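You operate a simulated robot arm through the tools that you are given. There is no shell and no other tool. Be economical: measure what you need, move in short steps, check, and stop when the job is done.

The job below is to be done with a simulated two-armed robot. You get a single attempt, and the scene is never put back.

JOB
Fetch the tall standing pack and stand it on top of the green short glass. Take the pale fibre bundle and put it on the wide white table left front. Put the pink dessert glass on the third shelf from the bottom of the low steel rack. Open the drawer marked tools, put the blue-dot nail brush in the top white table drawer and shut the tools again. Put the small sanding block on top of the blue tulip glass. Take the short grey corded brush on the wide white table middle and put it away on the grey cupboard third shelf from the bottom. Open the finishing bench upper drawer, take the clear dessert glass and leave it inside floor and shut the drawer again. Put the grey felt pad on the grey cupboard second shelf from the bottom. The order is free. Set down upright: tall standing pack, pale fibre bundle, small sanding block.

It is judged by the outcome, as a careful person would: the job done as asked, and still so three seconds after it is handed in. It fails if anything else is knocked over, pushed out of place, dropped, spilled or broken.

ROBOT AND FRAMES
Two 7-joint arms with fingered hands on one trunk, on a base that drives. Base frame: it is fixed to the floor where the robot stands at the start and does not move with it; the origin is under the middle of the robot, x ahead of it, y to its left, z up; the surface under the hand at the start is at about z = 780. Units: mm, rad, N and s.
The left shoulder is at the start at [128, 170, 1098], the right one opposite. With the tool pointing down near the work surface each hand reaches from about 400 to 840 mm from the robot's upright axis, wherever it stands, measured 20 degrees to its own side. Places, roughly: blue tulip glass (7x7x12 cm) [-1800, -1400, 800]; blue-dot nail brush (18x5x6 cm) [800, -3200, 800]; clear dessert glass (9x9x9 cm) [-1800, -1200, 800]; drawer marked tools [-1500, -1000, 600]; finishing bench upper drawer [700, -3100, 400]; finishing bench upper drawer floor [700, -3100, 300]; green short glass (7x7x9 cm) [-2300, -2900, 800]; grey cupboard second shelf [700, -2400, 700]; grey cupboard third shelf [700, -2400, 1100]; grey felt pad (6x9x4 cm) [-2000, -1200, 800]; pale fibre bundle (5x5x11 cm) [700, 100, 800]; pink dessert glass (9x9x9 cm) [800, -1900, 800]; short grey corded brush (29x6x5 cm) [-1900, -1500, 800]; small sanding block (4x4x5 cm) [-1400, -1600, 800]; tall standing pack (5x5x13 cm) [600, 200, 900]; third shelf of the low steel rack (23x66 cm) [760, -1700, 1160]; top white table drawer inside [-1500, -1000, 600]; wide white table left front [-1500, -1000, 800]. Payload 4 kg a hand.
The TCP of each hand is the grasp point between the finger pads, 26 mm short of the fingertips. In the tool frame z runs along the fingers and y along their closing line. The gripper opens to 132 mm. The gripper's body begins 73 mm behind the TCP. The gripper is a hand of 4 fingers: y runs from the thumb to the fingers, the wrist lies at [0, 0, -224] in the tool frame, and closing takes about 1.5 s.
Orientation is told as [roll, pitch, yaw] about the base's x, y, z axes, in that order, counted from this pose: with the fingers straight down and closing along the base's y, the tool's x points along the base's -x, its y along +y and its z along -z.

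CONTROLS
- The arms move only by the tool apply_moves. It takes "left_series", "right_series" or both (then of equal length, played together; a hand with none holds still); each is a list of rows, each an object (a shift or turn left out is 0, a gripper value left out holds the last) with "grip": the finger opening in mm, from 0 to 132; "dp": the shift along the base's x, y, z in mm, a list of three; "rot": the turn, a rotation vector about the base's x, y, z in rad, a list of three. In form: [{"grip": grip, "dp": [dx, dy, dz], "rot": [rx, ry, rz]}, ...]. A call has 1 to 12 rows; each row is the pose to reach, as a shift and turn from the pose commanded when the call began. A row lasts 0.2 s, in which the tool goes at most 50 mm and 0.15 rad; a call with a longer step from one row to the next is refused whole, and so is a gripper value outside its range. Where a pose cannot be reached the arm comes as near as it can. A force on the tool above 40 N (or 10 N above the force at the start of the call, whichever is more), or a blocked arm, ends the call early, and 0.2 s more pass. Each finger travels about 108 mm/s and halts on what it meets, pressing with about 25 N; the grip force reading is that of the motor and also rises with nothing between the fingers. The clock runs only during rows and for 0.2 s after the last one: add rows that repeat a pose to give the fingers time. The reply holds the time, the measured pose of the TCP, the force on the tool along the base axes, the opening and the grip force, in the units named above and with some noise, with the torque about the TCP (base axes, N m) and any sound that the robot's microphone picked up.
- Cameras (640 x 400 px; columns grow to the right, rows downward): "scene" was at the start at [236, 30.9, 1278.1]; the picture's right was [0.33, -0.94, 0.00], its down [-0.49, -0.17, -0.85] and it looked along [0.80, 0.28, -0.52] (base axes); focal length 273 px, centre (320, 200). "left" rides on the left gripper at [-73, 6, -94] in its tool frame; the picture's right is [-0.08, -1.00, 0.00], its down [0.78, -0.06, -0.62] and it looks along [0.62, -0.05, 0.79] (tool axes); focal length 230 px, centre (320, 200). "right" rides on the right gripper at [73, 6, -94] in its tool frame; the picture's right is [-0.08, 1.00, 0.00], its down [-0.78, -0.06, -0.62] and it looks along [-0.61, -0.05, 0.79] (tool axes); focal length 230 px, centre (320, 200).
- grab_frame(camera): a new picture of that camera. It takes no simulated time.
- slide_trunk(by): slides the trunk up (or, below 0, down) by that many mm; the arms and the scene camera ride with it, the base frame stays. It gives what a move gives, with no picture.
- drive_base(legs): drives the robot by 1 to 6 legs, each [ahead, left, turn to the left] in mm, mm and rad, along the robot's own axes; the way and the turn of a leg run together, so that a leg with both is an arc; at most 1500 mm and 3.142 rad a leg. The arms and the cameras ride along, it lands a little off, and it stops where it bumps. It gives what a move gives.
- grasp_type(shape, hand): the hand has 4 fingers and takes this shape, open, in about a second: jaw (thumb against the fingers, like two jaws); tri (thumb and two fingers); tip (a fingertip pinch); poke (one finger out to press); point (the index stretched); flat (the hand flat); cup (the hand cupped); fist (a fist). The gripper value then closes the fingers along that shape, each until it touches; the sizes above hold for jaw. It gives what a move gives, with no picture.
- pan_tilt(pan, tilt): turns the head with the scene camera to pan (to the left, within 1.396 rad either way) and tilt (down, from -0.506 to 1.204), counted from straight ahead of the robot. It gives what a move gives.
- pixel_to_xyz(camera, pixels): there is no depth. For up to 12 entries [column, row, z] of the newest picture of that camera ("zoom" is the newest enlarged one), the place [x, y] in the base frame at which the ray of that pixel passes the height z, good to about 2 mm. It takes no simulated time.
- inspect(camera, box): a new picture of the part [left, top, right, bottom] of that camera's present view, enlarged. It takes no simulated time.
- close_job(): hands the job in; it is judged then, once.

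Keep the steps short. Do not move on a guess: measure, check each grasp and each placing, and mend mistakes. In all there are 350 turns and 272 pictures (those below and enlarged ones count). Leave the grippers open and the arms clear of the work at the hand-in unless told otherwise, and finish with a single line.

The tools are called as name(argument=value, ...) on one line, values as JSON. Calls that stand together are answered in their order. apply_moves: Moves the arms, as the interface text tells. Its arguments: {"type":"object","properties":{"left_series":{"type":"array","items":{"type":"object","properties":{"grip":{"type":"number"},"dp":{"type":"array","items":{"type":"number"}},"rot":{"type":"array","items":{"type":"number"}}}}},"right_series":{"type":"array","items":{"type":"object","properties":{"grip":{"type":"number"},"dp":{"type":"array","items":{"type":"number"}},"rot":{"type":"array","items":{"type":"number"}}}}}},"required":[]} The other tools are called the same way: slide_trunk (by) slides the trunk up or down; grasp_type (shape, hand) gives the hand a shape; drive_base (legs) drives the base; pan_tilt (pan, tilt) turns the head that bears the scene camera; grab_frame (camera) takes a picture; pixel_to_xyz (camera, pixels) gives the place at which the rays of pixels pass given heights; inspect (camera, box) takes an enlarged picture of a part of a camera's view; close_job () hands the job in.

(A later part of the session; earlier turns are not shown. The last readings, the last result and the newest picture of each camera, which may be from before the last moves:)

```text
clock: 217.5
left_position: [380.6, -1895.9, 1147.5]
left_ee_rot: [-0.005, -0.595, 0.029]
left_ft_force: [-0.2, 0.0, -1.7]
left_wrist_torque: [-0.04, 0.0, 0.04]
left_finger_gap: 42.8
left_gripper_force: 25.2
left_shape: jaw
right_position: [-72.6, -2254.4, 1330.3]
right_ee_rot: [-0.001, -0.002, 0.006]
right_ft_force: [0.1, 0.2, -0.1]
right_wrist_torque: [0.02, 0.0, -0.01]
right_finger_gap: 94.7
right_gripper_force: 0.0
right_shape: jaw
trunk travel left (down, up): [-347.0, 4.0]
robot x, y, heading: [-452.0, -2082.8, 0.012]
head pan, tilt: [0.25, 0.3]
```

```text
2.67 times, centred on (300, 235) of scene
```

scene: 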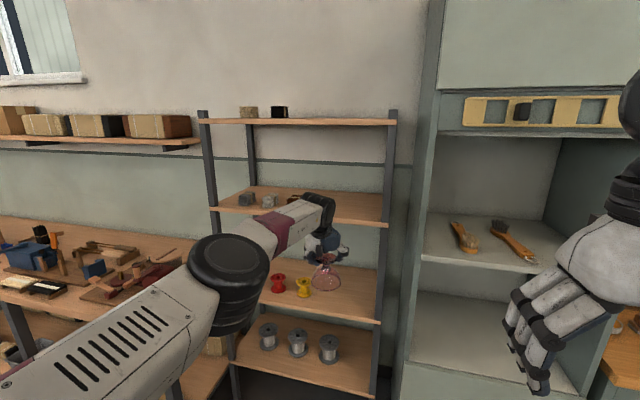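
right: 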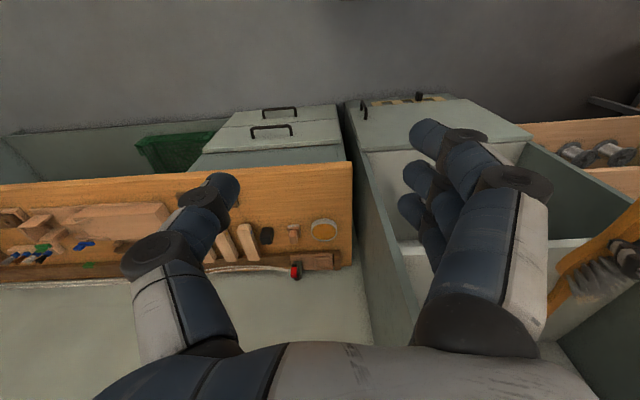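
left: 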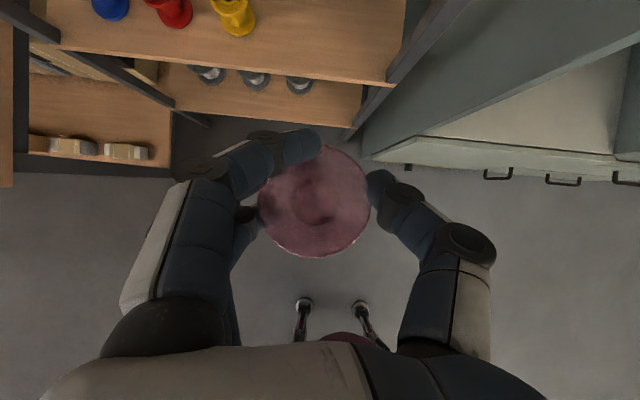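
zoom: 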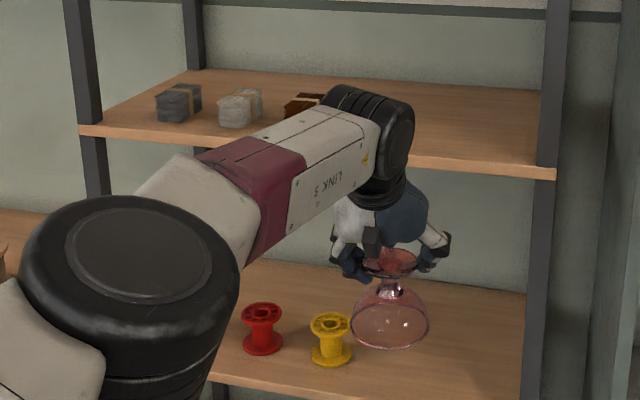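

Shelf 3 top ≈ 1166, front x ≈ 640. Raise the hand to z ≈ 1300 in front of the rack, restoring the tilt.

apply_moves(left_series=[{"dp": [0, 0, 30], "rot": [0, 0.02, 0]}, {"dp": [0, 0, 60], "rot": [0, 0.05, 0]}, {"dp": [0, 0, 90], "rot": [0, 0.05, 0]}, {"dp": [0, 0, 120], "rot": [0, 0.05, 0]}, {"dp": [0, 0, 152], "rot": [0, 0.05, 0]}, {"dp": [0, 0, 152], "rot": [0, 0.05, 0]}])

inspect(camera="scene", box=[200, 100, 420, 265])

```text
clock: 218.9
left_position: [352.9, -1896.9, 1281.7]
left_ee_rot: [-0.002, -0.545, 0.026]
left_ft_force: [0.9, 0.0, -2.1]
left_wrist_torque: [0.0, -0.02, 0.01]
left_finger_gap: 42.1
left_gripper_force: 24.7
left_shape: jaw
left hand out of reach, approached as far as the arm can: row 1, 2, 3, 4, 5, 6
right_position: [-73.3, -2255.6, 1327.8]
right_ee_rot: [0.002, -0.003, 0.007]
right_ft_force: [0.1, 0.1, -0.3]
right_wrist_torque: [0.02, -0.04, -0.02]
right_finger_gap: 94.5
right_gripper_force: 0.0
right_shape: jaw
trunk travel left (down, up): [-347.0, 4.0]
robot x, y, heading: [-454.0, -2081.9, 0.008]
head pan, tilt: [0.25, 0.3]
```

```text
2.42 times, centred on (310, 182) of scene
```

zoom: 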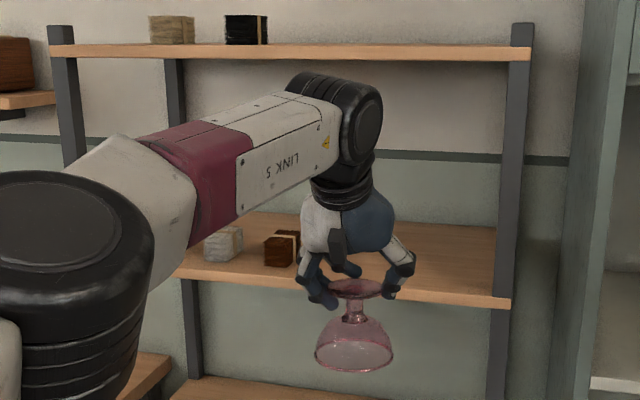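

Glass bottom ≈ 25 mm above shelf. Drive ahead 240 and check clearance at the edge.

drive_base(legs=[[230, 0, -0.008]])

inspect(camera="scene", box=[180, 100, 420, 300])

grab_frame(camera="left")

```text
clock: 220.7
left_position: [584.1, -1900.2, 1282.9]
left_ee_rot: [-0.001, -0.546, 0.023]
left_ft_force: [-0.5, 0.8, -2.4]
left_wrist_torque: [-0.01, 0.0, -0.01]
left_finger_gap: 42.3
left_gripper_force: 24.5
left_shape: jaw
right_position: [156.1, -2256.4, 1328.6]
right_ee_rot: [0.002, -0.004, 0.003]
right_ft_force: [0.0, 0.2, 0.6]
right_wrist_torque: [0.0, 0.0, 0.0]
right_finger_gap: 94.8
right_gripper_force: 0.0
right_shape: jaw
trunk travel left (down, up): [-347.0, 4.0]
robot x, y, heading: [-221.5, -2074.8, 0.003]
head pan, tilt: [0.25, 0.3]
```

```text
2.00 times, centred on (300, 200) of scene
```

zoom: 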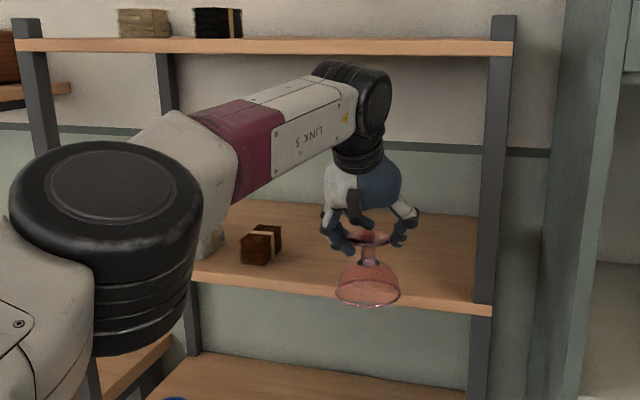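

```text
152 pictures are left
```

left: 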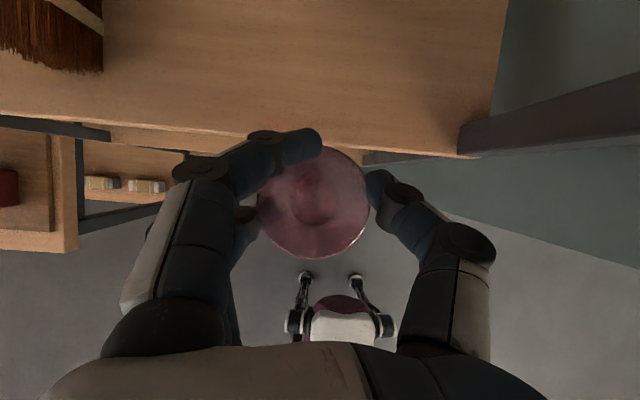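

pixel_to_xyz(camera="zoom", pixels=[[368, 305, 1180], [368, 305, 1190], [368, 305, 1200], [336, 290, 1190], [400, 290, 1190], [450, 300, 1166], [450, 300, 1160], [450, 300, 1150]])

pixel_to_xyz(camera="left", pixels=[[440, 155, 1166], [440, 155, 1150], [180, 127, 1166]])

```text
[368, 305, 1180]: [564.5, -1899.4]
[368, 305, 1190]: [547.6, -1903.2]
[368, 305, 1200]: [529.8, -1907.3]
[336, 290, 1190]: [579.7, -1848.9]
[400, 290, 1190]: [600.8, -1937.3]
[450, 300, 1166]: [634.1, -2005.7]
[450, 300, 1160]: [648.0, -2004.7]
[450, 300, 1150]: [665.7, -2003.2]
```

```text
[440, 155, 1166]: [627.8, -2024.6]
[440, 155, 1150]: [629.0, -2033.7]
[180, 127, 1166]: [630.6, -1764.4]
```

Clearance ~25 mm. Drive ahead 180 more, over the shelf.

drive_base(legs=[[175, 0, 0]])

inspect(camera="scene", box=[180, 100, 420, 300])

apply_moves(left_series=[{"dp": [0, 0, -5]}, {"dp": [0, 0, -10]}, {"dp": [0, 0, -15]}, {"dp": [0, 0, -20]}, {"dp": [0, 0, -20]}])

```text
clock: 222.1
left_position: [755.7, -1898.1, 1281.4]
left_ee_rot: [-0.002, -0.543, 0.025]
left_ft_force: [-1.2, -0.3, -2.6]
left_wrist_torque: [-0.02, -0.03, 0.0]
left_finger_gap: 42.2
left_gripper_force: 25.0
left_shape: jaw
right_position: [327.3, -2255.4, 1330.1]
right_ee_rot: [0.001, -0.002, 0.005]
right_ft_force: [-0.1, -0.5, 0.4]
right_wrist_torque: [0.0, 0.0, 0.0]
right_finger_gap: 94.7
right_gripper_force: 0.1
right_shape: jaw
trunk travel left (down, up): [-347.0, 4.0]
robot x, y, heading: [-50.6, -2075.9, 0.002]
head pan, tilt: [0.25, 0.3]
```

```text
2.00 times, centred on (300, 200) of scene
```

zoom: 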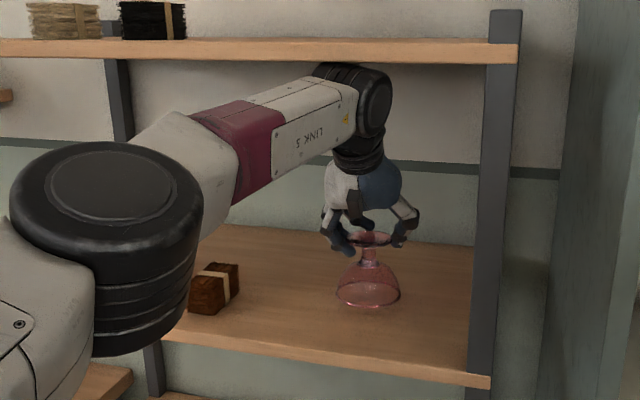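

```text
clock: 223.3
left_position: [753.9, -1898.1, 1262.7]
left_ee_rot: [-0.002, -0.544, 0.024]
left_ft_force: [-1.5, 0.3, 6.0]
left_wrist_torque: [0.03, -0.19, -0.01]
left_finger_gap: 42.3
left_gripper_force: 25.0
left_shape: jaw
right_position: [327.8, -2255.4, 1329.2]
right_ee_rot: [0.004, -0.003, 0.006]
right_ft_force: [-0.2, -0.6, 1.1]
right_wrist_torque: [0.03, -0.01, 0.0]
right_finger_gap: 94.6
right_gripper_force: 0.1
right_shape: jaw
trunk travel left (down, up): [-347.0, 4.0]
robot x, y, heading: [-47.2, -2079.5, 0.005]
head pan, tilt: [0.25, 0.3]
```

Touching. Press 2 mm more, then open to 88 and rise.

apply_moves(left_series=[{"dp": [0, 0, -2]}, {"dp": [0, 0, -1], "grip": 50}, {"dp": [0, 0, -1], "grip": 65}, {"dp": [0, 0, -1], "grip": 80}, {"dp": [0, 0, -1], "grip": 92}, {"dp": [0, 0, -1], "grip": 92}, {"dp": [0, 0, -1], "grip": 92}])

grab_frame(camera="left")

inspect(camera="scene", box=[260, 140, 420, 280])

```text
clock: 224.9
left_position: [753.9, -1896.9, 1260.5]
left_ee_rot: [0.002, -0.541, 0.023]
left_ft_force: [-0.4, 0.2, 0.2]
left_wrist_torque: [-0.02, 0.01, 0.01]
left_finger_gap: 91.7
left_gripper_force: 0.1
left_shape: jaw
right_position: [328.3, -2254.9, 1329.3]
right_ee_rot: [0.002, -0.004, 0.006]
right_ft_force: [-0.7, 0.6, 0.0]
right_wrist_torque: [0.0, 0.0, 0.03]
right_finger_gap: 94.8
right_gripper_force: 0.2
right_shape: jaw
trunk travel left (down, up): [-347.0, 4.0]
robot x, y, heading: [-53.3, -2080.1, 0.002]
head pan, tilt: [0.25, 0.3]
```

```text
150 pictures are left
```

left: 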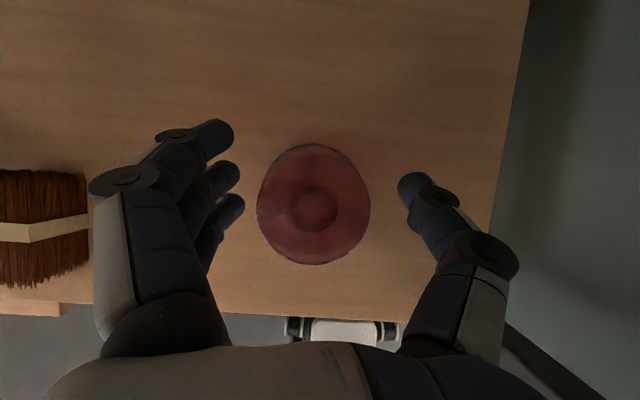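

```text
2.86 times, centred on (340, 210) of scene
```

zoom: 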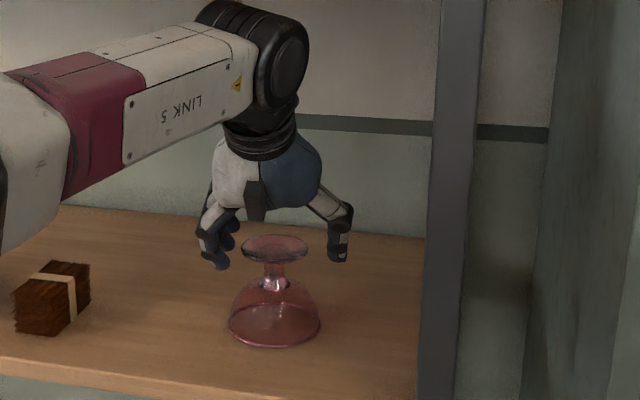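

Glass stands on shelf 3. Rise 20 and back out.

apply_moves(left_series=[{"dp": [0, 0, 10]}, {"dp": [-5, 0, 22]}])

drive_base(legs=[[-450, 0, 0]])

slide_trunk(by=-230)

pan_tilt(pan=0.2, tilt=0.2)

grab_frame(camera="scene")

```text
clock: 225.5
left_position: [749.8, -1898.1, 1280.8]
left_ee_rot: [0.001, -0.542, 0.023]
left_ft_force: [0.3, 0.7, -0.1]
left_wrist_torque: [-0.02, 0.0, 0.01]
left_finger_gap: 91.7
left_gripper_force: 0.0
left_shape: jaw
right_position: [328.2, -2254.8, 1329.1]
right_ee_rot: [0.001, -0.003, 0.005]
right_ft_force: [-0.8, -0.2, 0.6]
right_wrist_torque: [-0.02, -0.01, 0.01]
right_finger_gap: 94.7
right_gripper_force: 0.1
right_shape: jaw
trunk travel left (down, up): [-347.0, 4.0]
robot x, y, heading: [-52.8, -2082.2, 0.004]
head pan, tilt: [0.25, 0.3]
```

```text
clock: 228.2
left_position: [296.4, -1897.4, 1282.8]
left_ee_rot: [-0.002, -0.542, 0.026]
left_ft_force: [-0.5, 0.1, 0.0]
left_wrist_torque: [-0.03, 0.01, 0.0]
left_finger_gap: 91.3
left_gripper_force: 0.0
left_shape: jaw
right_position: [-123.8, -2256.0, 1329.4]
right_ee_rot: [0.002, -0.002, 0.007]
right_ft_force: [-0.8, -0.2, -0.8]
right_wrist_torque: [0.02, -0.02, 0.03]
right_finger_gap: 94.6
right_gripper_force: 0.2
right_shape: jaw
trunk travel left (down, up): [-347.0, 4.0]
robot x, y, heading: [-502.7, -2080.4, 0.001]
head pan, tilt: [0.25, 0.3]
```

```text
clock: 230.7
left_position: [296.0, -1898.0, 1054.4]
left_ee_rot: [-0.001, -0.544, 0.027]
left_ft_force: [0.6, -0.4, 0.4]
left_wrist_torque: [0.0, 0.01, 0.01]
left_finger_gap: 91.3
left_gripper_force: 0.1
left_shape: jaw
right_position: [-124.1, -2255.8, 1100.8]
right_ee_rot: [0.002, -0.007, 0.006]
right_ft_force: [0.2, -0.6, 0.2]
right_wrist_torque: [0.01, 0.0, 0.0]
right_finger_gap: 95.0
right_gripper_force: 0.1
right_shape: jaw
trunk travel left (down, up): [-117.0, 234.0]
robot x, y, heading: [-503.9, -2079.0, 0.006]
head pan, tilt: [0.25, 0.3]
```

```text
clock: 231.3
left_position: [297.7, -1898.5, 1050.7]
left_ee_rot: [-0.002, -0.543, 0.025]
left_ft_force: [0.7, 0.4, 0.4]
left_wrist_torque: [-0.01, -0.01, 0.01]
left_finger_gap: 91.5
left_gripper_force: 0.1
left_shape: jaw
right_position: [-122.4, -2255.5, 1097.2]
right_ee_rot: [0.002, -0.001, 0.007]
right_ft_force: [0.2, -0.1, 0.3]
right_wrist_torque: [-0.04, 0.01, 0.02]
right_finger_gap: 94.6
right_gripper_force: 0.1
right_shape: jaw
trunk travel left (down, up): [-117.0, 234.0]
robot x, y, heading: [-504.5, -2085.9, 0.004]
head pan, tilt: [0.201, 0.201]
```

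```text
148 pictures are left
```

scene: 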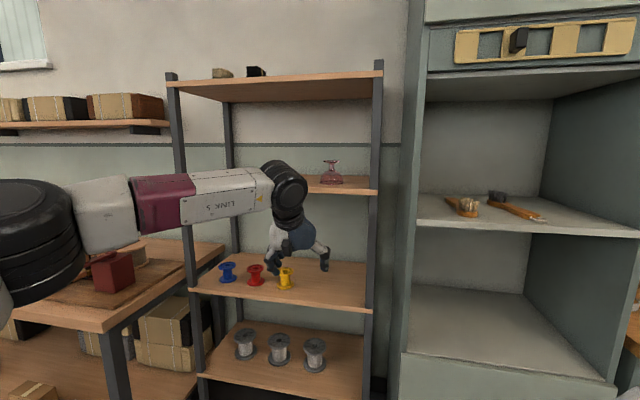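

Pink glass is in place. Retract and straighten the left hand, then go to the finishing bench.

apply_moves(left_series=[{"dp": [-40, 15, 0], "rot": [0, 0.1, 0]}, {"dp": [-80, 30, 0], "rot": [0, 0.2, 0]}, {"dp": [-120, 45, 0], "rot": [0, 0.3, 0]}, {"dp": [-160, 60, 0], "rot": [0, 0.4, 0]}, {"dp": [-200, 75, 0], "rot": [0, 0.5, 0]}, {"dp": [-240, 90, 0], "rot": [0, 0.54, 0]}, {"dp": [-280, 105, 0], "rot": [0, 0.54, 0]}])

drive_base(legs=[[0, -900, 0]])

pan_tilt(pan=-0.15, tilt=0.45)

grab_frame(camera="scene")

```text
clock: 232.9
left_position: [17.5, -1791.6, 1055.3]
left_ee_rot: [0.012, -0.007, 0.022]
left_ft_force: [-0.3, 0.1, 0.6]
left_wrist_torque: [-0.03, -0.02, -0.03]
left_finger_gap: 91.5
left_gripper_force: 0.1
left_shape: jaw
right_position: [-123.9, -2256.6, 1099.7]
right_ee_rot: [0.0, -0.004, 0.008]
right_ft_force: [-0.3, 0.2, -0.3]
right_wrist_torque: [0.0, -0.02, 0.02]
right_finger_gap: 94.9
right_gripper_force: 0.0
right_shape: jaw
trunk travel left (down, up): [-117.0, 234.0]
robot x, y, heading: [-496.8, -2080.0, 0.003]
head pan, tilt: [0.201, 0.201]
```

```text
clock: 241.2
left_position: [26.8, -2689.6, 1052.5]
left_ee_rot: [0.014, -0.003, 0.033]
left_ft_force: [-0.2, -0.4, 0.3]
left_wrist_torque: [-0.01, 0.01, -0.02]
left_finger_gap: 91.4
left_gripper_force: 0.0
left_shape: jaw
right_position: [-111.5, -3154.9, 1098.8]
right_ee_rot: [0.002, 0.0, 0.019]
right_ft_force: [0.0, -0.3, 0.4]
right_wrist_torque: [0.0, 0.02, 0.01]
right_finger_gap: 94.8
right_gripper_force: 0.0
right_shape: jaw
trunk travel left (down, up): [-117.0, 234.0]
robot x, y, heading: [-497.7, -2983.0, 0.01]
head pan, tilt: [0.201, 0.201]
```

```text
clock: 242.0
left_position: [25.1, -2688.7, 1053.8]
left_ee_rot: [0.013, -0.004, 0.035]
left_ft_force: [0.1, -0.3, 0.3]
left_wrist_torque: [0.01, -0.01, 0.0]
left_finger_gap: 91.5
left_gripper_force: 0.0
left_shape: jaw
right_position: [-111.9, -3154.3, 1099.9]
right_ee_rot: [0.004, -0.002, 0.017]
right_ft_force: [1.2, 0.3, 0.1]
right_wrist_torque: [-0.06, 0.01, 0.0]
right_finger_gap: 94.6
right_gripper_force: 0.0
right_shape: jaw
trunk travel left (down, up): [-117.0, 234.0]
robot x, y, heading: [-494.7, -2983.1, 0.012]
head pan, tilt: [-0.15, 0.45]
```

```text
147 pictures are left
```

scene: 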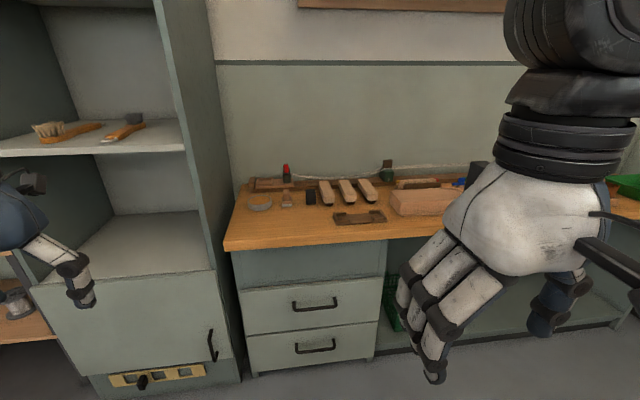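

inspect(camera="scene", box=[220, 140, 480, 260])

```text
2.46 times, centred on (350, 200) of scene
```

zoom: 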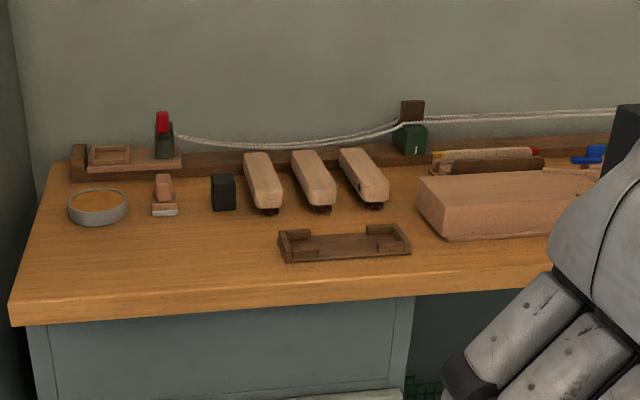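

pixel_to_xyz(camera="zoom", pixels=[[263, 183, 835], [314, 180, 835], [363, 175, 835], [270, 210, 785], [376, 205, 785], [10, 322, 780], [412, 294, 780], [255, 160, 835]])

inspect(camera="scene", box=[310, 170, 400, 230])

```text
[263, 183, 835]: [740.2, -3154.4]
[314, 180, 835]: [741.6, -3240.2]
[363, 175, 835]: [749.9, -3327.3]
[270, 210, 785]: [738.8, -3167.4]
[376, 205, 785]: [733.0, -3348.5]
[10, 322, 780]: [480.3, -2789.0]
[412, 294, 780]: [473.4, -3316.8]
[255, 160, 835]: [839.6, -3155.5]
```

```text
6.67 times, centred on (355, 200) of scene
```

zoom: 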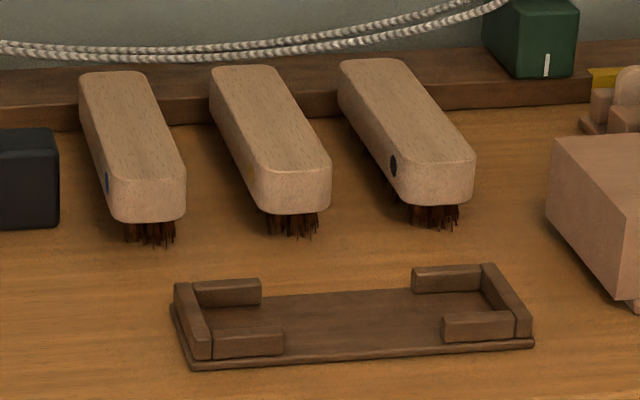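

The leftmost nail brush (≈ (780,−3155)) shows a blue dot. Tuck the left hand back so it clears the cupboard, then drive ahead.

apply_moves(left_series=[{"dp": [-40, 0, 10]}, {"dp": [-80, 0, 20]}, {"dp": [-120, 0, 30]}, {"dp": [-150, 0, 40]}, {"dp": [-150, 0, 40]}])

drive_base(legs=[[575, 0, -0.012]])

grab_frame(camera="right")

grab_frame(camera="scene")

```text
clock: 243.2
left_position: [-124.3, -2688.6, 1093.3]
left_ee_rot: [0.013, -0.002, 0.033]
left_ft_force: [-0.3, -0.1, -0.3]
left_wrist_torque: [0.01, 0.01, 0.0]
left_finger_gap: 91.6
left_gripper_force: 0.0
left_shape: jaw
right_position: [-110.7, -3155.5, 1098.4]
right_ee_rot: [0.002, -0.002, 0.018]
right_ft_force: [0.2, -0.1, 0.0]
right_wrist_torque: [-0.05, -0.03, -0.04]
right_finger_gap: 94.5
right_gripper_force: 0.1
right_shape: jaw
trunk travel left (down, up): [-117.0, 234.0]
robot x, y, heading: [-492.6, -2981.3, 0.017]
head pan, tilt: [-0.15, 0.45]
```

```text
clock: 246.5
left_position: [451.9, -2693.5, 1093.0]
left_ee_rot: [0.012, -0.005, 0.013]
left_ft_force: [-0.3, 0.5, 0.0]
left_wrist_torque: [0.0, 0.01, -0.04]
left_finger_gap: 91.6
left_gripper_force: 0.1
left_shape: jaw
right_position: [456.3, -3158.4, 1099.0]
right_ee_rot: [0.003, -0.001, -0.003]
right_ft_force: [0.6, 0.2, 0.5]
right_wrist_torque: [-0.03, 0.02, 0.01]
right_finger_gap: 94.6
right_gripper_force: 0.0
right_shape: jaw
trunk travel left (down, up): [-117.0, 234.0]
robot x, y, heading: [74.9, -2980.2, -0.004]
head pan, tilt: [-0.15, 0.45]
```

```text
144 pictures are left
```

right: 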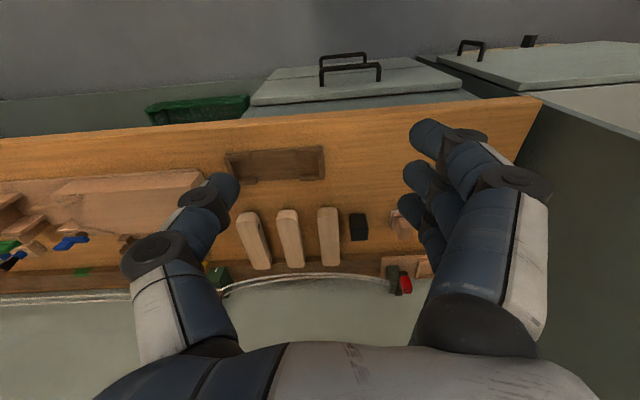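

```text
143 pictures are left
```

scene: 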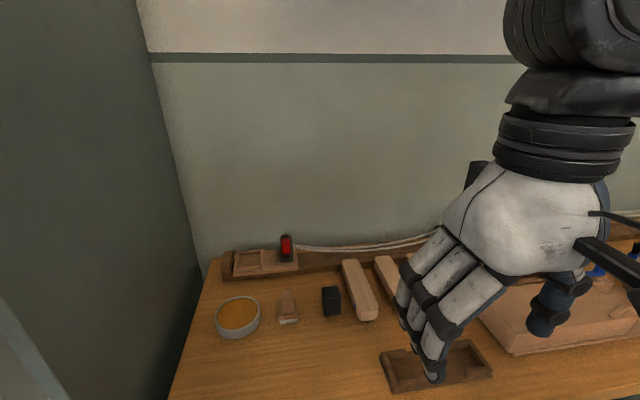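

pixel_to_xyz(camera="right", pixels=[[329, 210, 838], [330, 265, 838], [319, 237, 838], [339, 237, 838], [300, 237, 838], [280, 237, 838], [350, 230, 830]])

pixel_to_xyz(camera="scene", pixels=[[368, 312, 838], [352, 262, 838], [352, 290, 838], [372, 285, 838], [368, 320, 790]])

inspect(camera="scene", box=[300, 240, 420, 340])

```text
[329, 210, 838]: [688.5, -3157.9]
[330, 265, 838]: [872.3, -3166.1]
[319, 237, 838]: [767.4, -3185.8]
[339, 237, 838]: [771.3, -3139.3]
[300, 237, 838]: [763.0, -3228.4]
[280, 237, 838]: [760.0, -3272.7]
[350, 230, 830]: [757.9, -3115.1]
```

```text
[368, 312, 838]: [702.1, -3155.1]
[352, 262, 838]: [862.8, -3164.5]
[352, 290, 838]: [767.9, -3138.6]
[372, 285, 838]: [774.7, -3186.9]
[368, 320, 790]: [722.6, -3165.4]
```

```text
4.00 times, centred on (360, 290) of scene
```

zoom: 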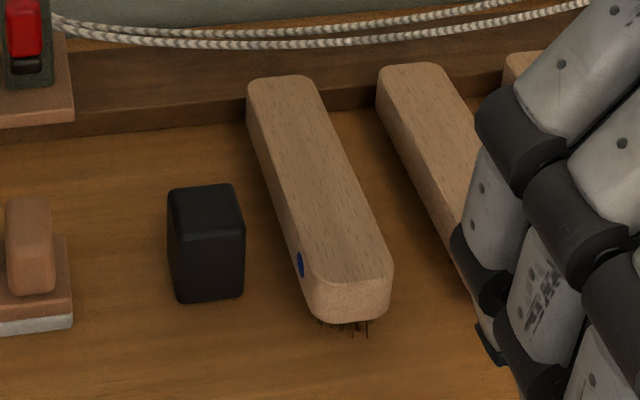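

pixel_to_xyz(camera="zoom", pixels=[[243, 296, 780], [178, 300, 780], [243, 228, 832], [233, 185, 832], [232, 185, 840], [310, 316, 790], [393, 275, 838], [316, 80, 838]])

```text
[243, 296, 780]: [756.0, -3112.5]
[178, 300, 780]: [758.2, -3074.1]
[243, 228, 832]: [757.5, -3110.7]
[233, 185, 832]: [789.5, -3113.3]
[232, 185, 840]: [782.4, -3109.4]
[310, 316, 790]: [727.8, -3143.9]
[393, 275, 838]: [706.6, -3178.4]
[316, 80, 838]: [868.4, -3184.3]
```

Grasp the near part at x ≈ 724 (clear of the black box). Move the right hand above at z 930, opening 70.

apply_moves(right_series=[{"grip": 72, "dp": [40, 0, -20]}, {"dp": [80, 0, -40]}, {"dp": [120, 0, -60], "rot": [0, 0, -0.05]}, {"dp": [160, 0, -80], "rot": [0, 0, -0.05]}, {"dp": [200, 0, -105], "rot": [0, 0, -0.05]}, {"dp": [240, 0, -130], "rot": [0, 0, -0.05]}, {"dp": [268, 1, -155], "rot": [0, 0, -0.05]}, {"dp": [268, 1, -170], "rot": [0, 0, -0.05]}, {"dp": [268, 1, -170], "rot": [0, 0, -0.05]}])

grab_frame(camera="right")

inspect(camera="scene", box=[280, 200, 480, 350])

```text
clock: 248.5
left_position: [452.5, -2694.6, 1093.3]
left_ee_rot: [0.012, -0.005, 0.011]
left_ft_force: [0.1, -0.7, 0.4]
left_wrist_torque: [-0.05, 0.0, 0.01]
left_finger_gap: 91.7
left_gripper_force: 0.0
left_shape: jaw
right_position: [724.5, -3156.6, 929.3]
right_ee_rot: [0.002, -0.004, -0.051]
right_ft_force: [-0.8, 0.5, 0.1]
right_wrist_torque: [0.01, 0.01, -0.01]
right_finger_gap: 72.6
right_gripper_force: 0.0
right_shape: jaw
trunk travel left (down, up): [-117.0, 234.0]
robot x, y, heading: [75.4, -2981.1, -0.004]
head pan, tilt: [-0.15, 0.45]
```

```text
141 pictures are left
```

right: 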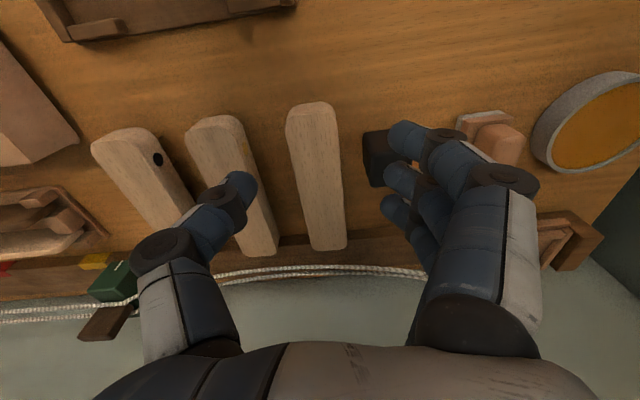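

```text
2.67 times, centred on (380, 275) of scene
```

zoom: 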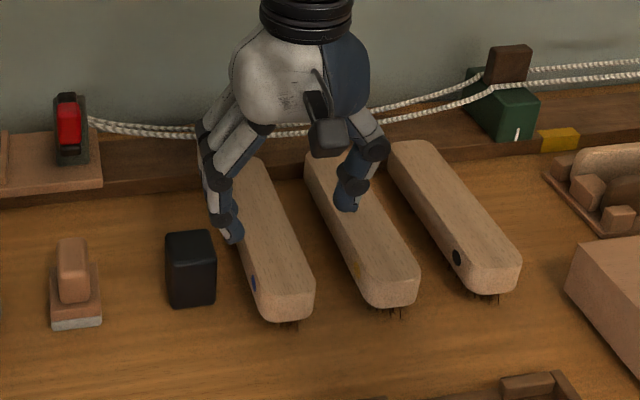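

pixel_to_xyz(camera="right", pixels=[[287, 120, 838], [336, 115, 838], [299, 200, 838], [344, 195, 838], [368, 185, 832], [365, 140, 832], [405, 140, 905], [240, 185, 905]])

```text
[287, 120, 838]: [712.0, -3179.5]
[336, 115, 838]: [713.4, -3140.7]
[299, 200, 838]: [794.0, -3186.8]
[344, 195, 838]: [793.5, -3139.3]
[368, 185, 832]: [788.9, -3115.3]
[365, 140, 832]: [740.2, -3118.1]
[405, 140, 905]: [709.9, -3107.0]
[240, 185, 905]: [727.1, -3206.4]
```

Narrow to 60, shift (−6,−4), descend to 870 then 818.

apply_moves(right_series=[{"grip": 60, "dp": [-3, -2, -10]}, {"dp": [-6, -4, -25]}, {"dp": [-6, -4, -45]}, {"dp": [-6, -4, -60]}, {"dp": [-6, -4, -60]}])

grab_frame(camera="right")

inspect(camera="scene", box=[320, 220, 440, 330])

```text
clock: 249.7
left_position: [450.9, -2693.8, 1093.4]
left_ee_rot: [0.012, -0.005, 0.013]
left_ft_force: [0.8, -0.2, 0.5]
left_wrist_torque: [0.01, 0.01, -0.02]
left_finger_gap: 91.4
left_gripper_force: 0.0
left_shape: jaw
right_position: [717.9, -3160.7, 868.8]
right_ee_rot: [0.0, -0.003, -0.054]
right_ft_force: [-0.5, 0.0, -0.5]
right_wrist_torque: [0.01, 0.02, -0.02]
right_finger_gap: 60.9
right_gripper_force: 0.1
right_shape: jaw
trunk travel left (down, up): [-117.0, 234.0]
robot x, y, heading: [78.1, -2981.1, -0.002]
head pan, tilt: [-0.15, 0.45]
```

```text
139 pictures are left
```

right: 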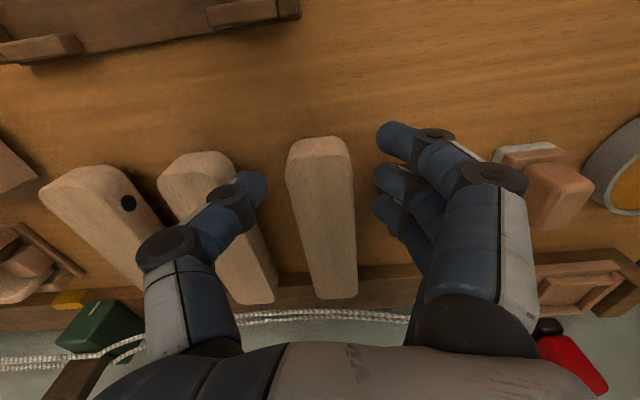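

```text
3.64 times, centred on (380, 275) of scene
```

zoom: 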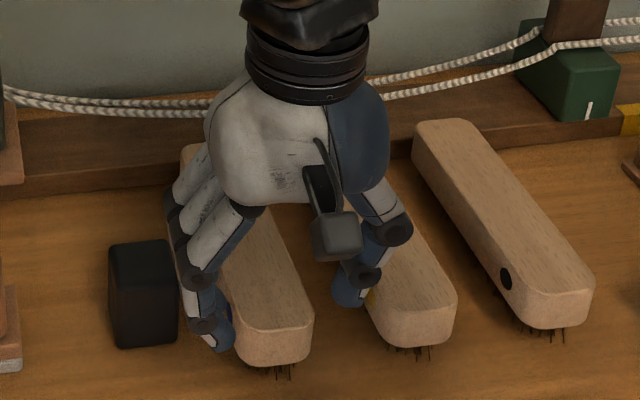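

pixel_to_xyz(camera="right", pixels=[[232, 160, 838], [262, 220, 838], [262, 185, 845], [290, 160, 838], [350, 160, 838], [378, 185, 845], [385, 210, 845], [380, 140, 845]])

```text
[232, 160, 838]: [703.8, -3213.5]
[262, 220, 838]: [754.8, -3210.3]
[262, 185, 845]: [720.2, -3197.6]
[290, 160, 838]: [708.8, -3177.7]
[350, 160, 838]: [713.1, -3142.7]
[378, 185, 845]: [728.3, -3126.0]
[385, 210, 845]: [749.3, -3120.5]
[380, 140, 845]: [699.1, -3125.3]
```

Tight on both sides; shift to x ≈ 705 (clear of box) with opening 56 and descend slowly.

apply_moves(right_series=[{"grip": 56, "dp": [-6, 0.5, 0]}, {"dp": [-12, 1, 0]}, {"dp": [-12, 1, -15]}, {"dp": [-12, 1, -28]}, {"dp": [-12, 1, -28]}])

inspect(camera="right", box=[180, 80, 440, 300])

inspect(camera="scene", box=[320, 220, 440, 330])

```text
clock: 250.9
left_position: [451.2, -2694.1, 1094.1]
left_ee_rot: [0.013, -0.004, 0.013]
left_ft_force: [0.1, -0.3, -0.4]
left_wrist_torque: [-0.01, 0.01, 0.03]
left_finger_gap: 91.6
left_gripper_force: 0.1
left_shape: jaw
right_position: [703.8, -3160.9, 840.0]
right_ee_rot: [0.002, -0.002, -0.052]
right_ft_force: [-0.8, -0.9, 0.0]
right_wrist_torque: [0.01, 0.01, 0.01]
right_finger_gap: 56.9
right_gripper_force: 0.1
right_shape: jaw
trunk travel left (down, up): [-117.0, 234.0]
robot x, y, heading: [75.7, -2982.4, -0.007]
head pan, tilt: [-0.15, 0.45]
```

```text
1.82 times, centred on (310, 190) of right
```

zoom: 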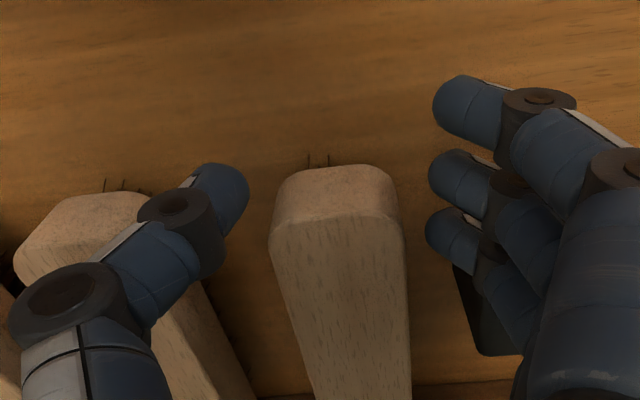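

```text
3.64 times, centred on (380, 275) of scene
```

zoom: 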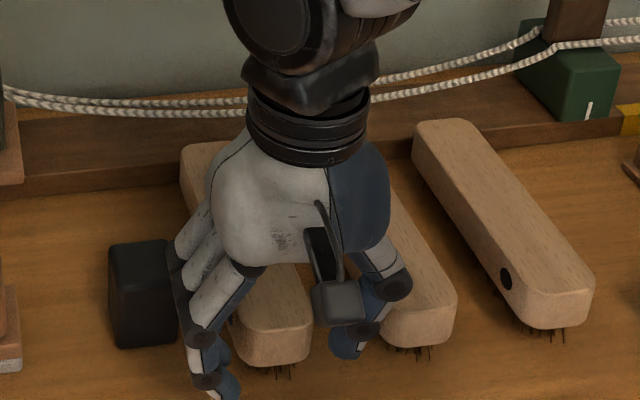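

Too near the end. Raise, go forward 20 mm (opening 56 fits between neighbours), descend again.

apply_moves(right_series=[{"dp": [0, 0, 20]}, {"dp": [0, 0, 32]}, {"dp": [11, -1, 32]}, {"dp": [22, -1, 32]}, {"dp": [22, -1, 32]}, {"dp": [22, -1, 15]}, {"dp": [22, -1, 0]}, {"dp": [22, -1, 0]}])

inspect(camera="right", box=[180, 80, 440, 300])

inspect(camera="scene", box=[320, 220, 440, 330])

```text
clock: 252.7
left_position: [451.4, -2692.9, 1094.1]
left_ee_rot: [0.012, -0.005, 0.012]
left_ft_force: [-0.8, -0.2, 1.0]
left_wrist_torque: [0.01, -0.03, 0.0]
left_finger_gap: 91.5
left_gripper_force: 0.0
left_shape: jaw
right_position: [728.4, -3161.7, 842.9]
right_ee_rot: [0.002, -0.004, -0.054]
right_ft_force: [2.2, -4.1, 10.5]
right_wrist_torque: [0.44, -0.27, -0.15]
right_finger_gap: 55.9
right_gripper_force: 0.1
right_shape: jaw
trunk travel left (down, up): [-117.0, 234.0]
robot x, y, heading: [74.7, -2977.5, -0.009]
head pan, tilt: [-0.15, 0.45]
```

```text
1.82 times, centred on (310, 190) of right
```

zoom: 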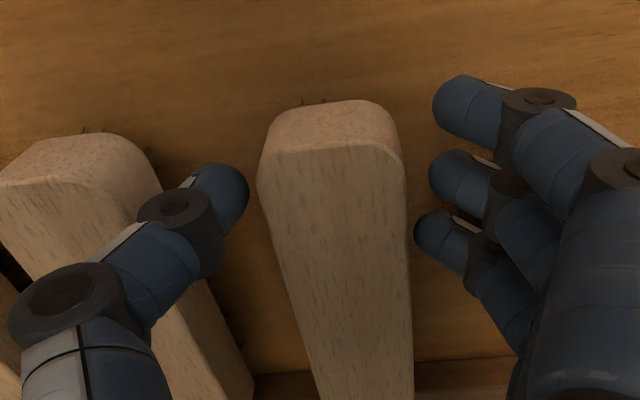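

```text
3.64 times, centred on (380, 275) of scene
```

zoom: 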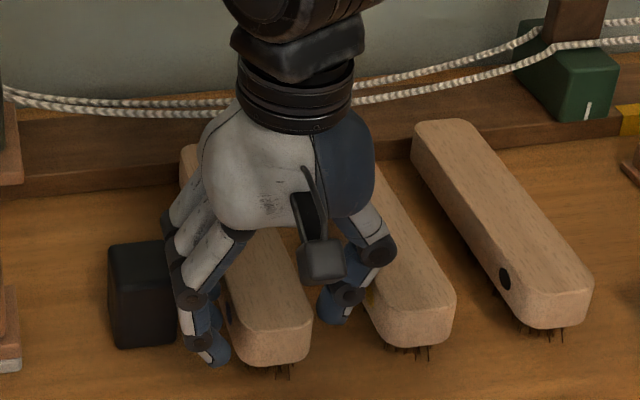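

Light contact with the black box (10 N). Raise now; use the far end instead (x ≈ 832, beyond the box).

apply_moves(right_series=[{"dp": [0, 0, 20]}, {"dp": [0, 0, 50]}, {"dp": [35, -1, 60]}, {"dp": [70, -2, 60]}, {"dp": [104, -3, 60]}, {"dp": [104, -3, 60]}])

grab_frame(camera="right")

inspect(camera="scene", box=[300, 200, 440, 330])

```text
clock: 254.1
left_position: [451.1, -2694.2, 1094.0]
left_ee_rot: [0.012, -0.002, 0.014]
left_ft_force: [0.0, -0.8, -0.9]
left_wrist_torque: [0.0, -0.02, 0.0]
left_finger_gap: 91.4
left_gripper_force: 0.0
left_shape: jaw
right_position: [833.0, -3165.2, 901.3]
right_ee_rot: [0.001, -0.003, -0.052]
right_ft_force: [-0.8, 0.6, 0.5]
right_wrist_torque: [-0.02, 0.02, 0.02]
right_finger_gap: 56.3
right_gripper_force: 0.1
right_shape: jaw
trunk travel left (down, up): [-117.0, 234.0]
robot x, y, heading: [78.0, -2977.4, -0.005]
head pan, tilt: [-0.15, 0.45]
```

```text
133 pictures are left
```

right: 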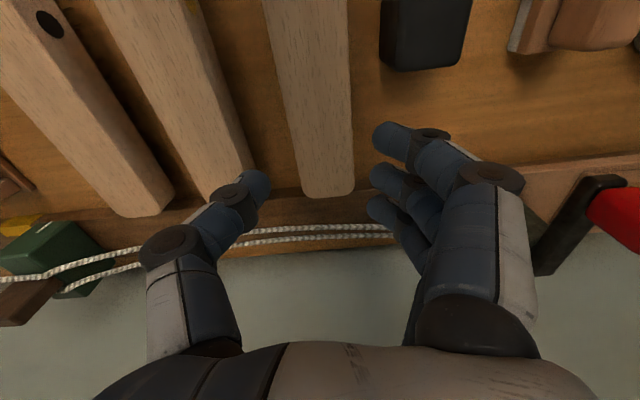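

```text
3.08 times, centred on (370, 265) of scene
```

zoom: 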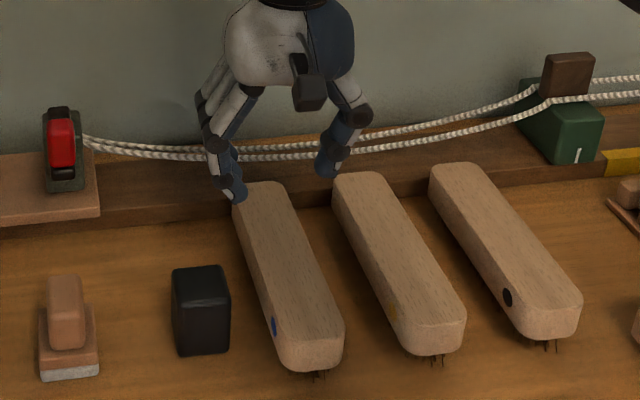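

pixel_to_xyz(camera="right", pixels=[[328, 195, 838], [305, 195, 838], [352, 190, 838], [240, 160, 838], [380, 205, 877], [375, 178, 877], [375, 140, 877], [270, 185, 877], [290, 200, 800], [330, 228, 850]])

pixel_to_xyz(camera="zoom", pixels=[[120, 220, 780], [120, 180, 810], [262, 184, 838], [285, 188, 838], [200, 155, 850], [230, 300, 780], [180, 352, 780]])

```text
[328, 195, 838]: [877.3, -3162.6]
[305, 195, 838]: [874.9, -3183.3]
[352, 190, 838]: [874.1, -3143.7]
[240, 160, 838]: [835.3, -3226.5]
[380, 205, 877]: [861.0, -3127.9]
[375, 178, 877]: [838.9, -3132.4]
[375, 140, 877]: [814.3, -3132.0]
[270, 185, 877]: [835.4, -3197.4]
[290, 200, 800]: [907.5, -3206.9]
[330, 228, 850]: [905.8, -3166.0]
```

```text
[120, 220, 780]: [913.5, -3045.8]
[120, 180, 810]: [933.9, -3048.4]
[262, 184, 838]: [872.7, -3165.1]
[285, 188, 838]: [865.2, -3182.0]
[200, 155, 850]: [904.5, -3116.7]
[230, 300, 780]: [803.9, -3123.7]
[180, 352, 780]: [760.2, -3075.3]
```

Clear all round. Descend to z ≈ 820 and close.

apply_moves(right_series=[{"dp": [0, 1, -25]}, {"dp": [0, 1, -50]}, {"dp": [0, 1, -70]}, {"dp": [0, 1, -81]}, {"dp": [0, 1, -81]}])

```text
clock: 255.3
left_position: [451.6, -2693.8, 1094.3]
left_ee_rot: [0.011, -0.004, 0.011]
left_ft_force: [0.3, -0.1, 0.4]
left_wrist_torque: [-0.01, 0.01, -0.01]
left_finger_gap: 91.8
left_gripper_force: 0.1
left_shape: jaw
right_position: [832.4, -3163.7, 820.2]
right_ee_rot: [0.001, -0.003, -0.051]
right_ft_force: [0.0, 0.5, 0.5]
right_wrist_torque: [0.01, -0.04, 0.01]
right_finger_gap: 56.5
right_gripper_force: 0.0
right_shape: jaw
trunk travel left (down, up): [-117.0, 234.0]
robot x, y, heading: [72.3, -2981.1, -0.003]
head pan, tilt: [-0.15, 0.45]
```

apply_moves(right_series=[{"grip": 36}, {"grip": 36}, {"grip": 36}, {"grip": 36}, {"grip": 36}])

apply_moves(right_series=[{"dp": [0, 0, 10]}, {"dp": [0, 0, 25]}, {"dp": [0, 0, 50]}, {"dp": [0, 0, 80]}])

inspect(camera="scene", box=[280, 160, 460, 330])

grab_frame(camera="right")

```text
clock: 256.5
left_position: [451.9, -2693.4, 1093.9]
left_ee_rot: [0.014, -0.003, 0.013]
left_ft_force: [0.2, 0.5, -0.6]
left_wrist_torque: [-0.03, 0.02, -0.01]
left_finger_gap: 91.5
left_gripper_force: 0.0
left_shape: jaw
right_position: [830.4, -3163.1, 819.4]
right_ee_rot: [0.001, -0.002, -0.052]
right_ft_force: [-0.6, 0.6, 0.2]
right_wrist_torque: [-0.01, -0.02, 0.0]
right_finger_gap: 40.0
right_gripper_force: 24.9
right_shape: jaw
trunk travel left (down, up): [-117.0, 234.0]
robot x, y, heading: [80.9, -2985.2, -0.006]
head pan, tilt: [-0.15, 0.45]
```

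```text
clock: 257.5
left_position: [451.6, -2692.9, 1094.9]
left_ee_rot: [0.012, -0.003, 0.013]
left_ft_force: [-0.4, 0.0, 0.7]
left_wrist_torque: [0.0, 0.01, -0.02]
left_finger_gap: 91.7
left_gripper_force: 0.0
left_shape: jaw
right_position: [830.4, -3163.7, 900.2]
right_ee_rot: [0.002, -0.002, -0.052]
right_ft_force: [0.1, 1.0, -1.3]
right_wrist_torque: [0.0, -0.09, -0.01]
right_finger_gap: 40.3
right_gripper_force: 24.7
right_shape: jaw
trunk travel left (down, up): [-117.0, 234.0]
robot x, y, heading: [76.7, -2977.7, -0.006]
head pan, tilt: [-0.15, 0.45]
```

```text
2.35 times, centred on (370, 245) of scene
```

zoom: 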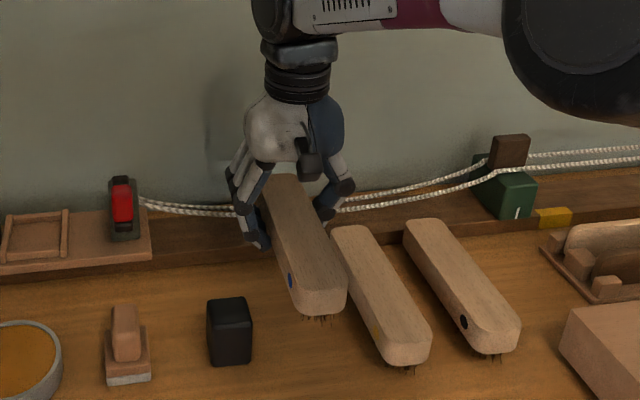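

```text
130 pictures are left
```

right: 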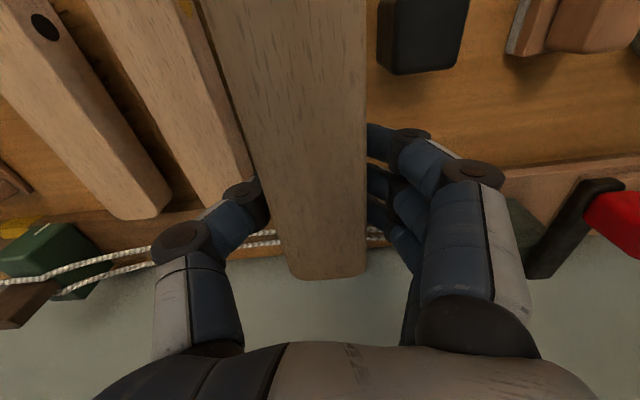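

Held level. Raise, retract, and head to the white table's drawer side.

apply_moves(right_series=[{"dp": [-30, 0, 35]}, {"dp": [-65, 0, 70]}, {"dp": [-100, 0, 100]}, {"dp": [-140, 0, 120]}, {"dp": [-180, 0, 140]}, {"dp": [-220, 0, 150]}, {"dp": [-260, 0, 160]}, {"dp": [-280, 0, 170]}])

drive_base(legs=[[-560, 0, 0], [0, 0, -1.565], [-1400, 0, 0], [-1330, 0, 0]])

grab_frame(camera="scene")

```text
clock: 259.3
left_position: [451.6, -2693.3, 1093.8]
left_ee_rot: [0.013, -0.003, 0.013]
left_ft_force: [-0.4, 0.5, -0.7]
left_wrist_torque: [-0.02, 0.01, -0.02]
left_finger_gap: 91.5
left_gripper_force: 0.1
left_shape: jaw
right_position: [551.1, -3165.4, 1068.7]
right_ee_rot: [-0.001, -0.002, -0.053]
right_ft_force: [-0.9, 0.4, -1.8]
right_wrist_torque: [0.0, -0.08, 0.01]
right_finger_gap: 39.9
right_gripper_force: 25.0
right_shape: jaw
trunk travel left (down, up): [-117.0, 234.0]
robot x, y, heading: [77.6, -2979.5, -0.005]
head pan, tilt: [-0.15, 0.45]
```

```text
clock: 279.2
left_position: [-120.6, -639.7, 1093.9]
left_ee_rot: [0.011, -0.005, -1.598]
left_ft_force: [0.0, -0.3, 0.1]
left_wrist_torque: [0.02, 0.01, 0.02]
left_finger_gap: 91.6
left_gripper_force: 0.1
left_shape: jaw
right_position: [-596.7, -719.3, 1069.6]
right_ee_rot: [0.002, -0.001, -1.665]
right_ft_force: [0.1, 0.0, -1.7]
right_wrist_torque: [-0.07, -0.02, 0.0]
right_finger_gap: 40.1
right_gripper_force: 24.6
right_shape: jaw
trunk travel left (down, up): [-117.0, 234.0]
robot x, y, heading: [-390.8, -252.1, -1.619]
head pan, tilt: [-0.15, 0.45]
```

```text
129 pictures are left
```

scene: 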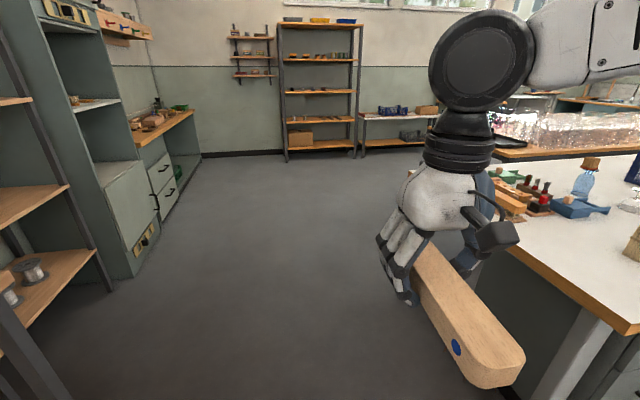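

Move west in front of the drawers (keeping back), correct heading, and look.

drive_base(legs=[[-160, 0, 0.048], [0, -1050, 0]])

pan_tilt(pan=0.0, tilt=0.75)

grab_frame(camera="scene")

```text
clock: 289.9
left_position: [-1169.1, -467.8, 1093.8]
left_ee_rot: [0.011, -0.004, -1.559]
left_ft_force: [-0.4, 0.6, -0.1]
left_wrist_torque: [-0.02, 0.03, -0.02]
left_finger_gap: 91.7
left_gripper_force: 0.0
left_shape: jaw
right_position: [-1640.9, -565.9, 1068.4]
right_ee_rot: [0.001, -0.003, -1.623]
right_ft_force: [-0.3, -0.1, -2.6]
right_wrist_torque: [-0.05, 0.0, -0.01]
right_finger_gap: 40.3
right_gripper_force: 25.3
right_shape: jaw
trunk travel left (down, up): [-117.0, 234.0]
robot x, y, heading: [-1454.5, -89.7, -1.572]
head pan, tilt: [-0.15, 0.45]
```

```text
clock: 290.6
left_position: [-1168.0, -466.8, 1094.5]
left_ee_rot: [0.013, -0.003, -1.559]
left_ft_force: [0.0, -0.1, 0.1]
left_wrist_torque: [-0.03, 0.0, -0.02]
left_finger_gap: 91.6
left_gripper_force: 0.2
left_shape: jaw
right_position: [-1640.6, -565.9, 1068.7]
right_ee_rot: [0.002, -0.001, -1.622]
right_ft_force: [0.0, -0.1, -2.3]
right_wrist_torque: [-0.05, 0.0, 0.0]
right_finger_gap: 40.4
right_gripper_force: 25.0
right_shape: jaw
trunk travel left (down, up): [-117.0, 234.0]
robot x, y, heading: [-1458.1, -90.8, -1.575]
head pan, tilt: [0.0, 0.75]
```

```text
128 pictures are left
```

scene: 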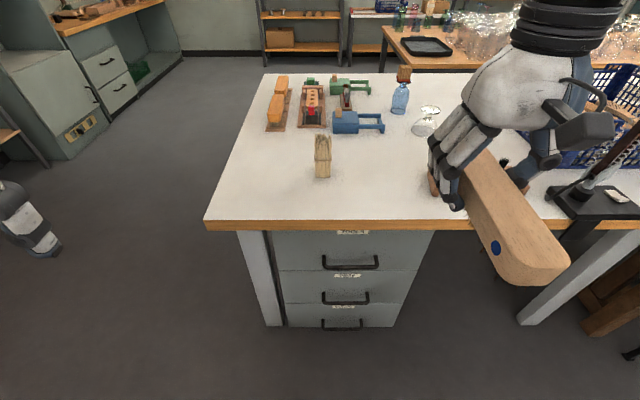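

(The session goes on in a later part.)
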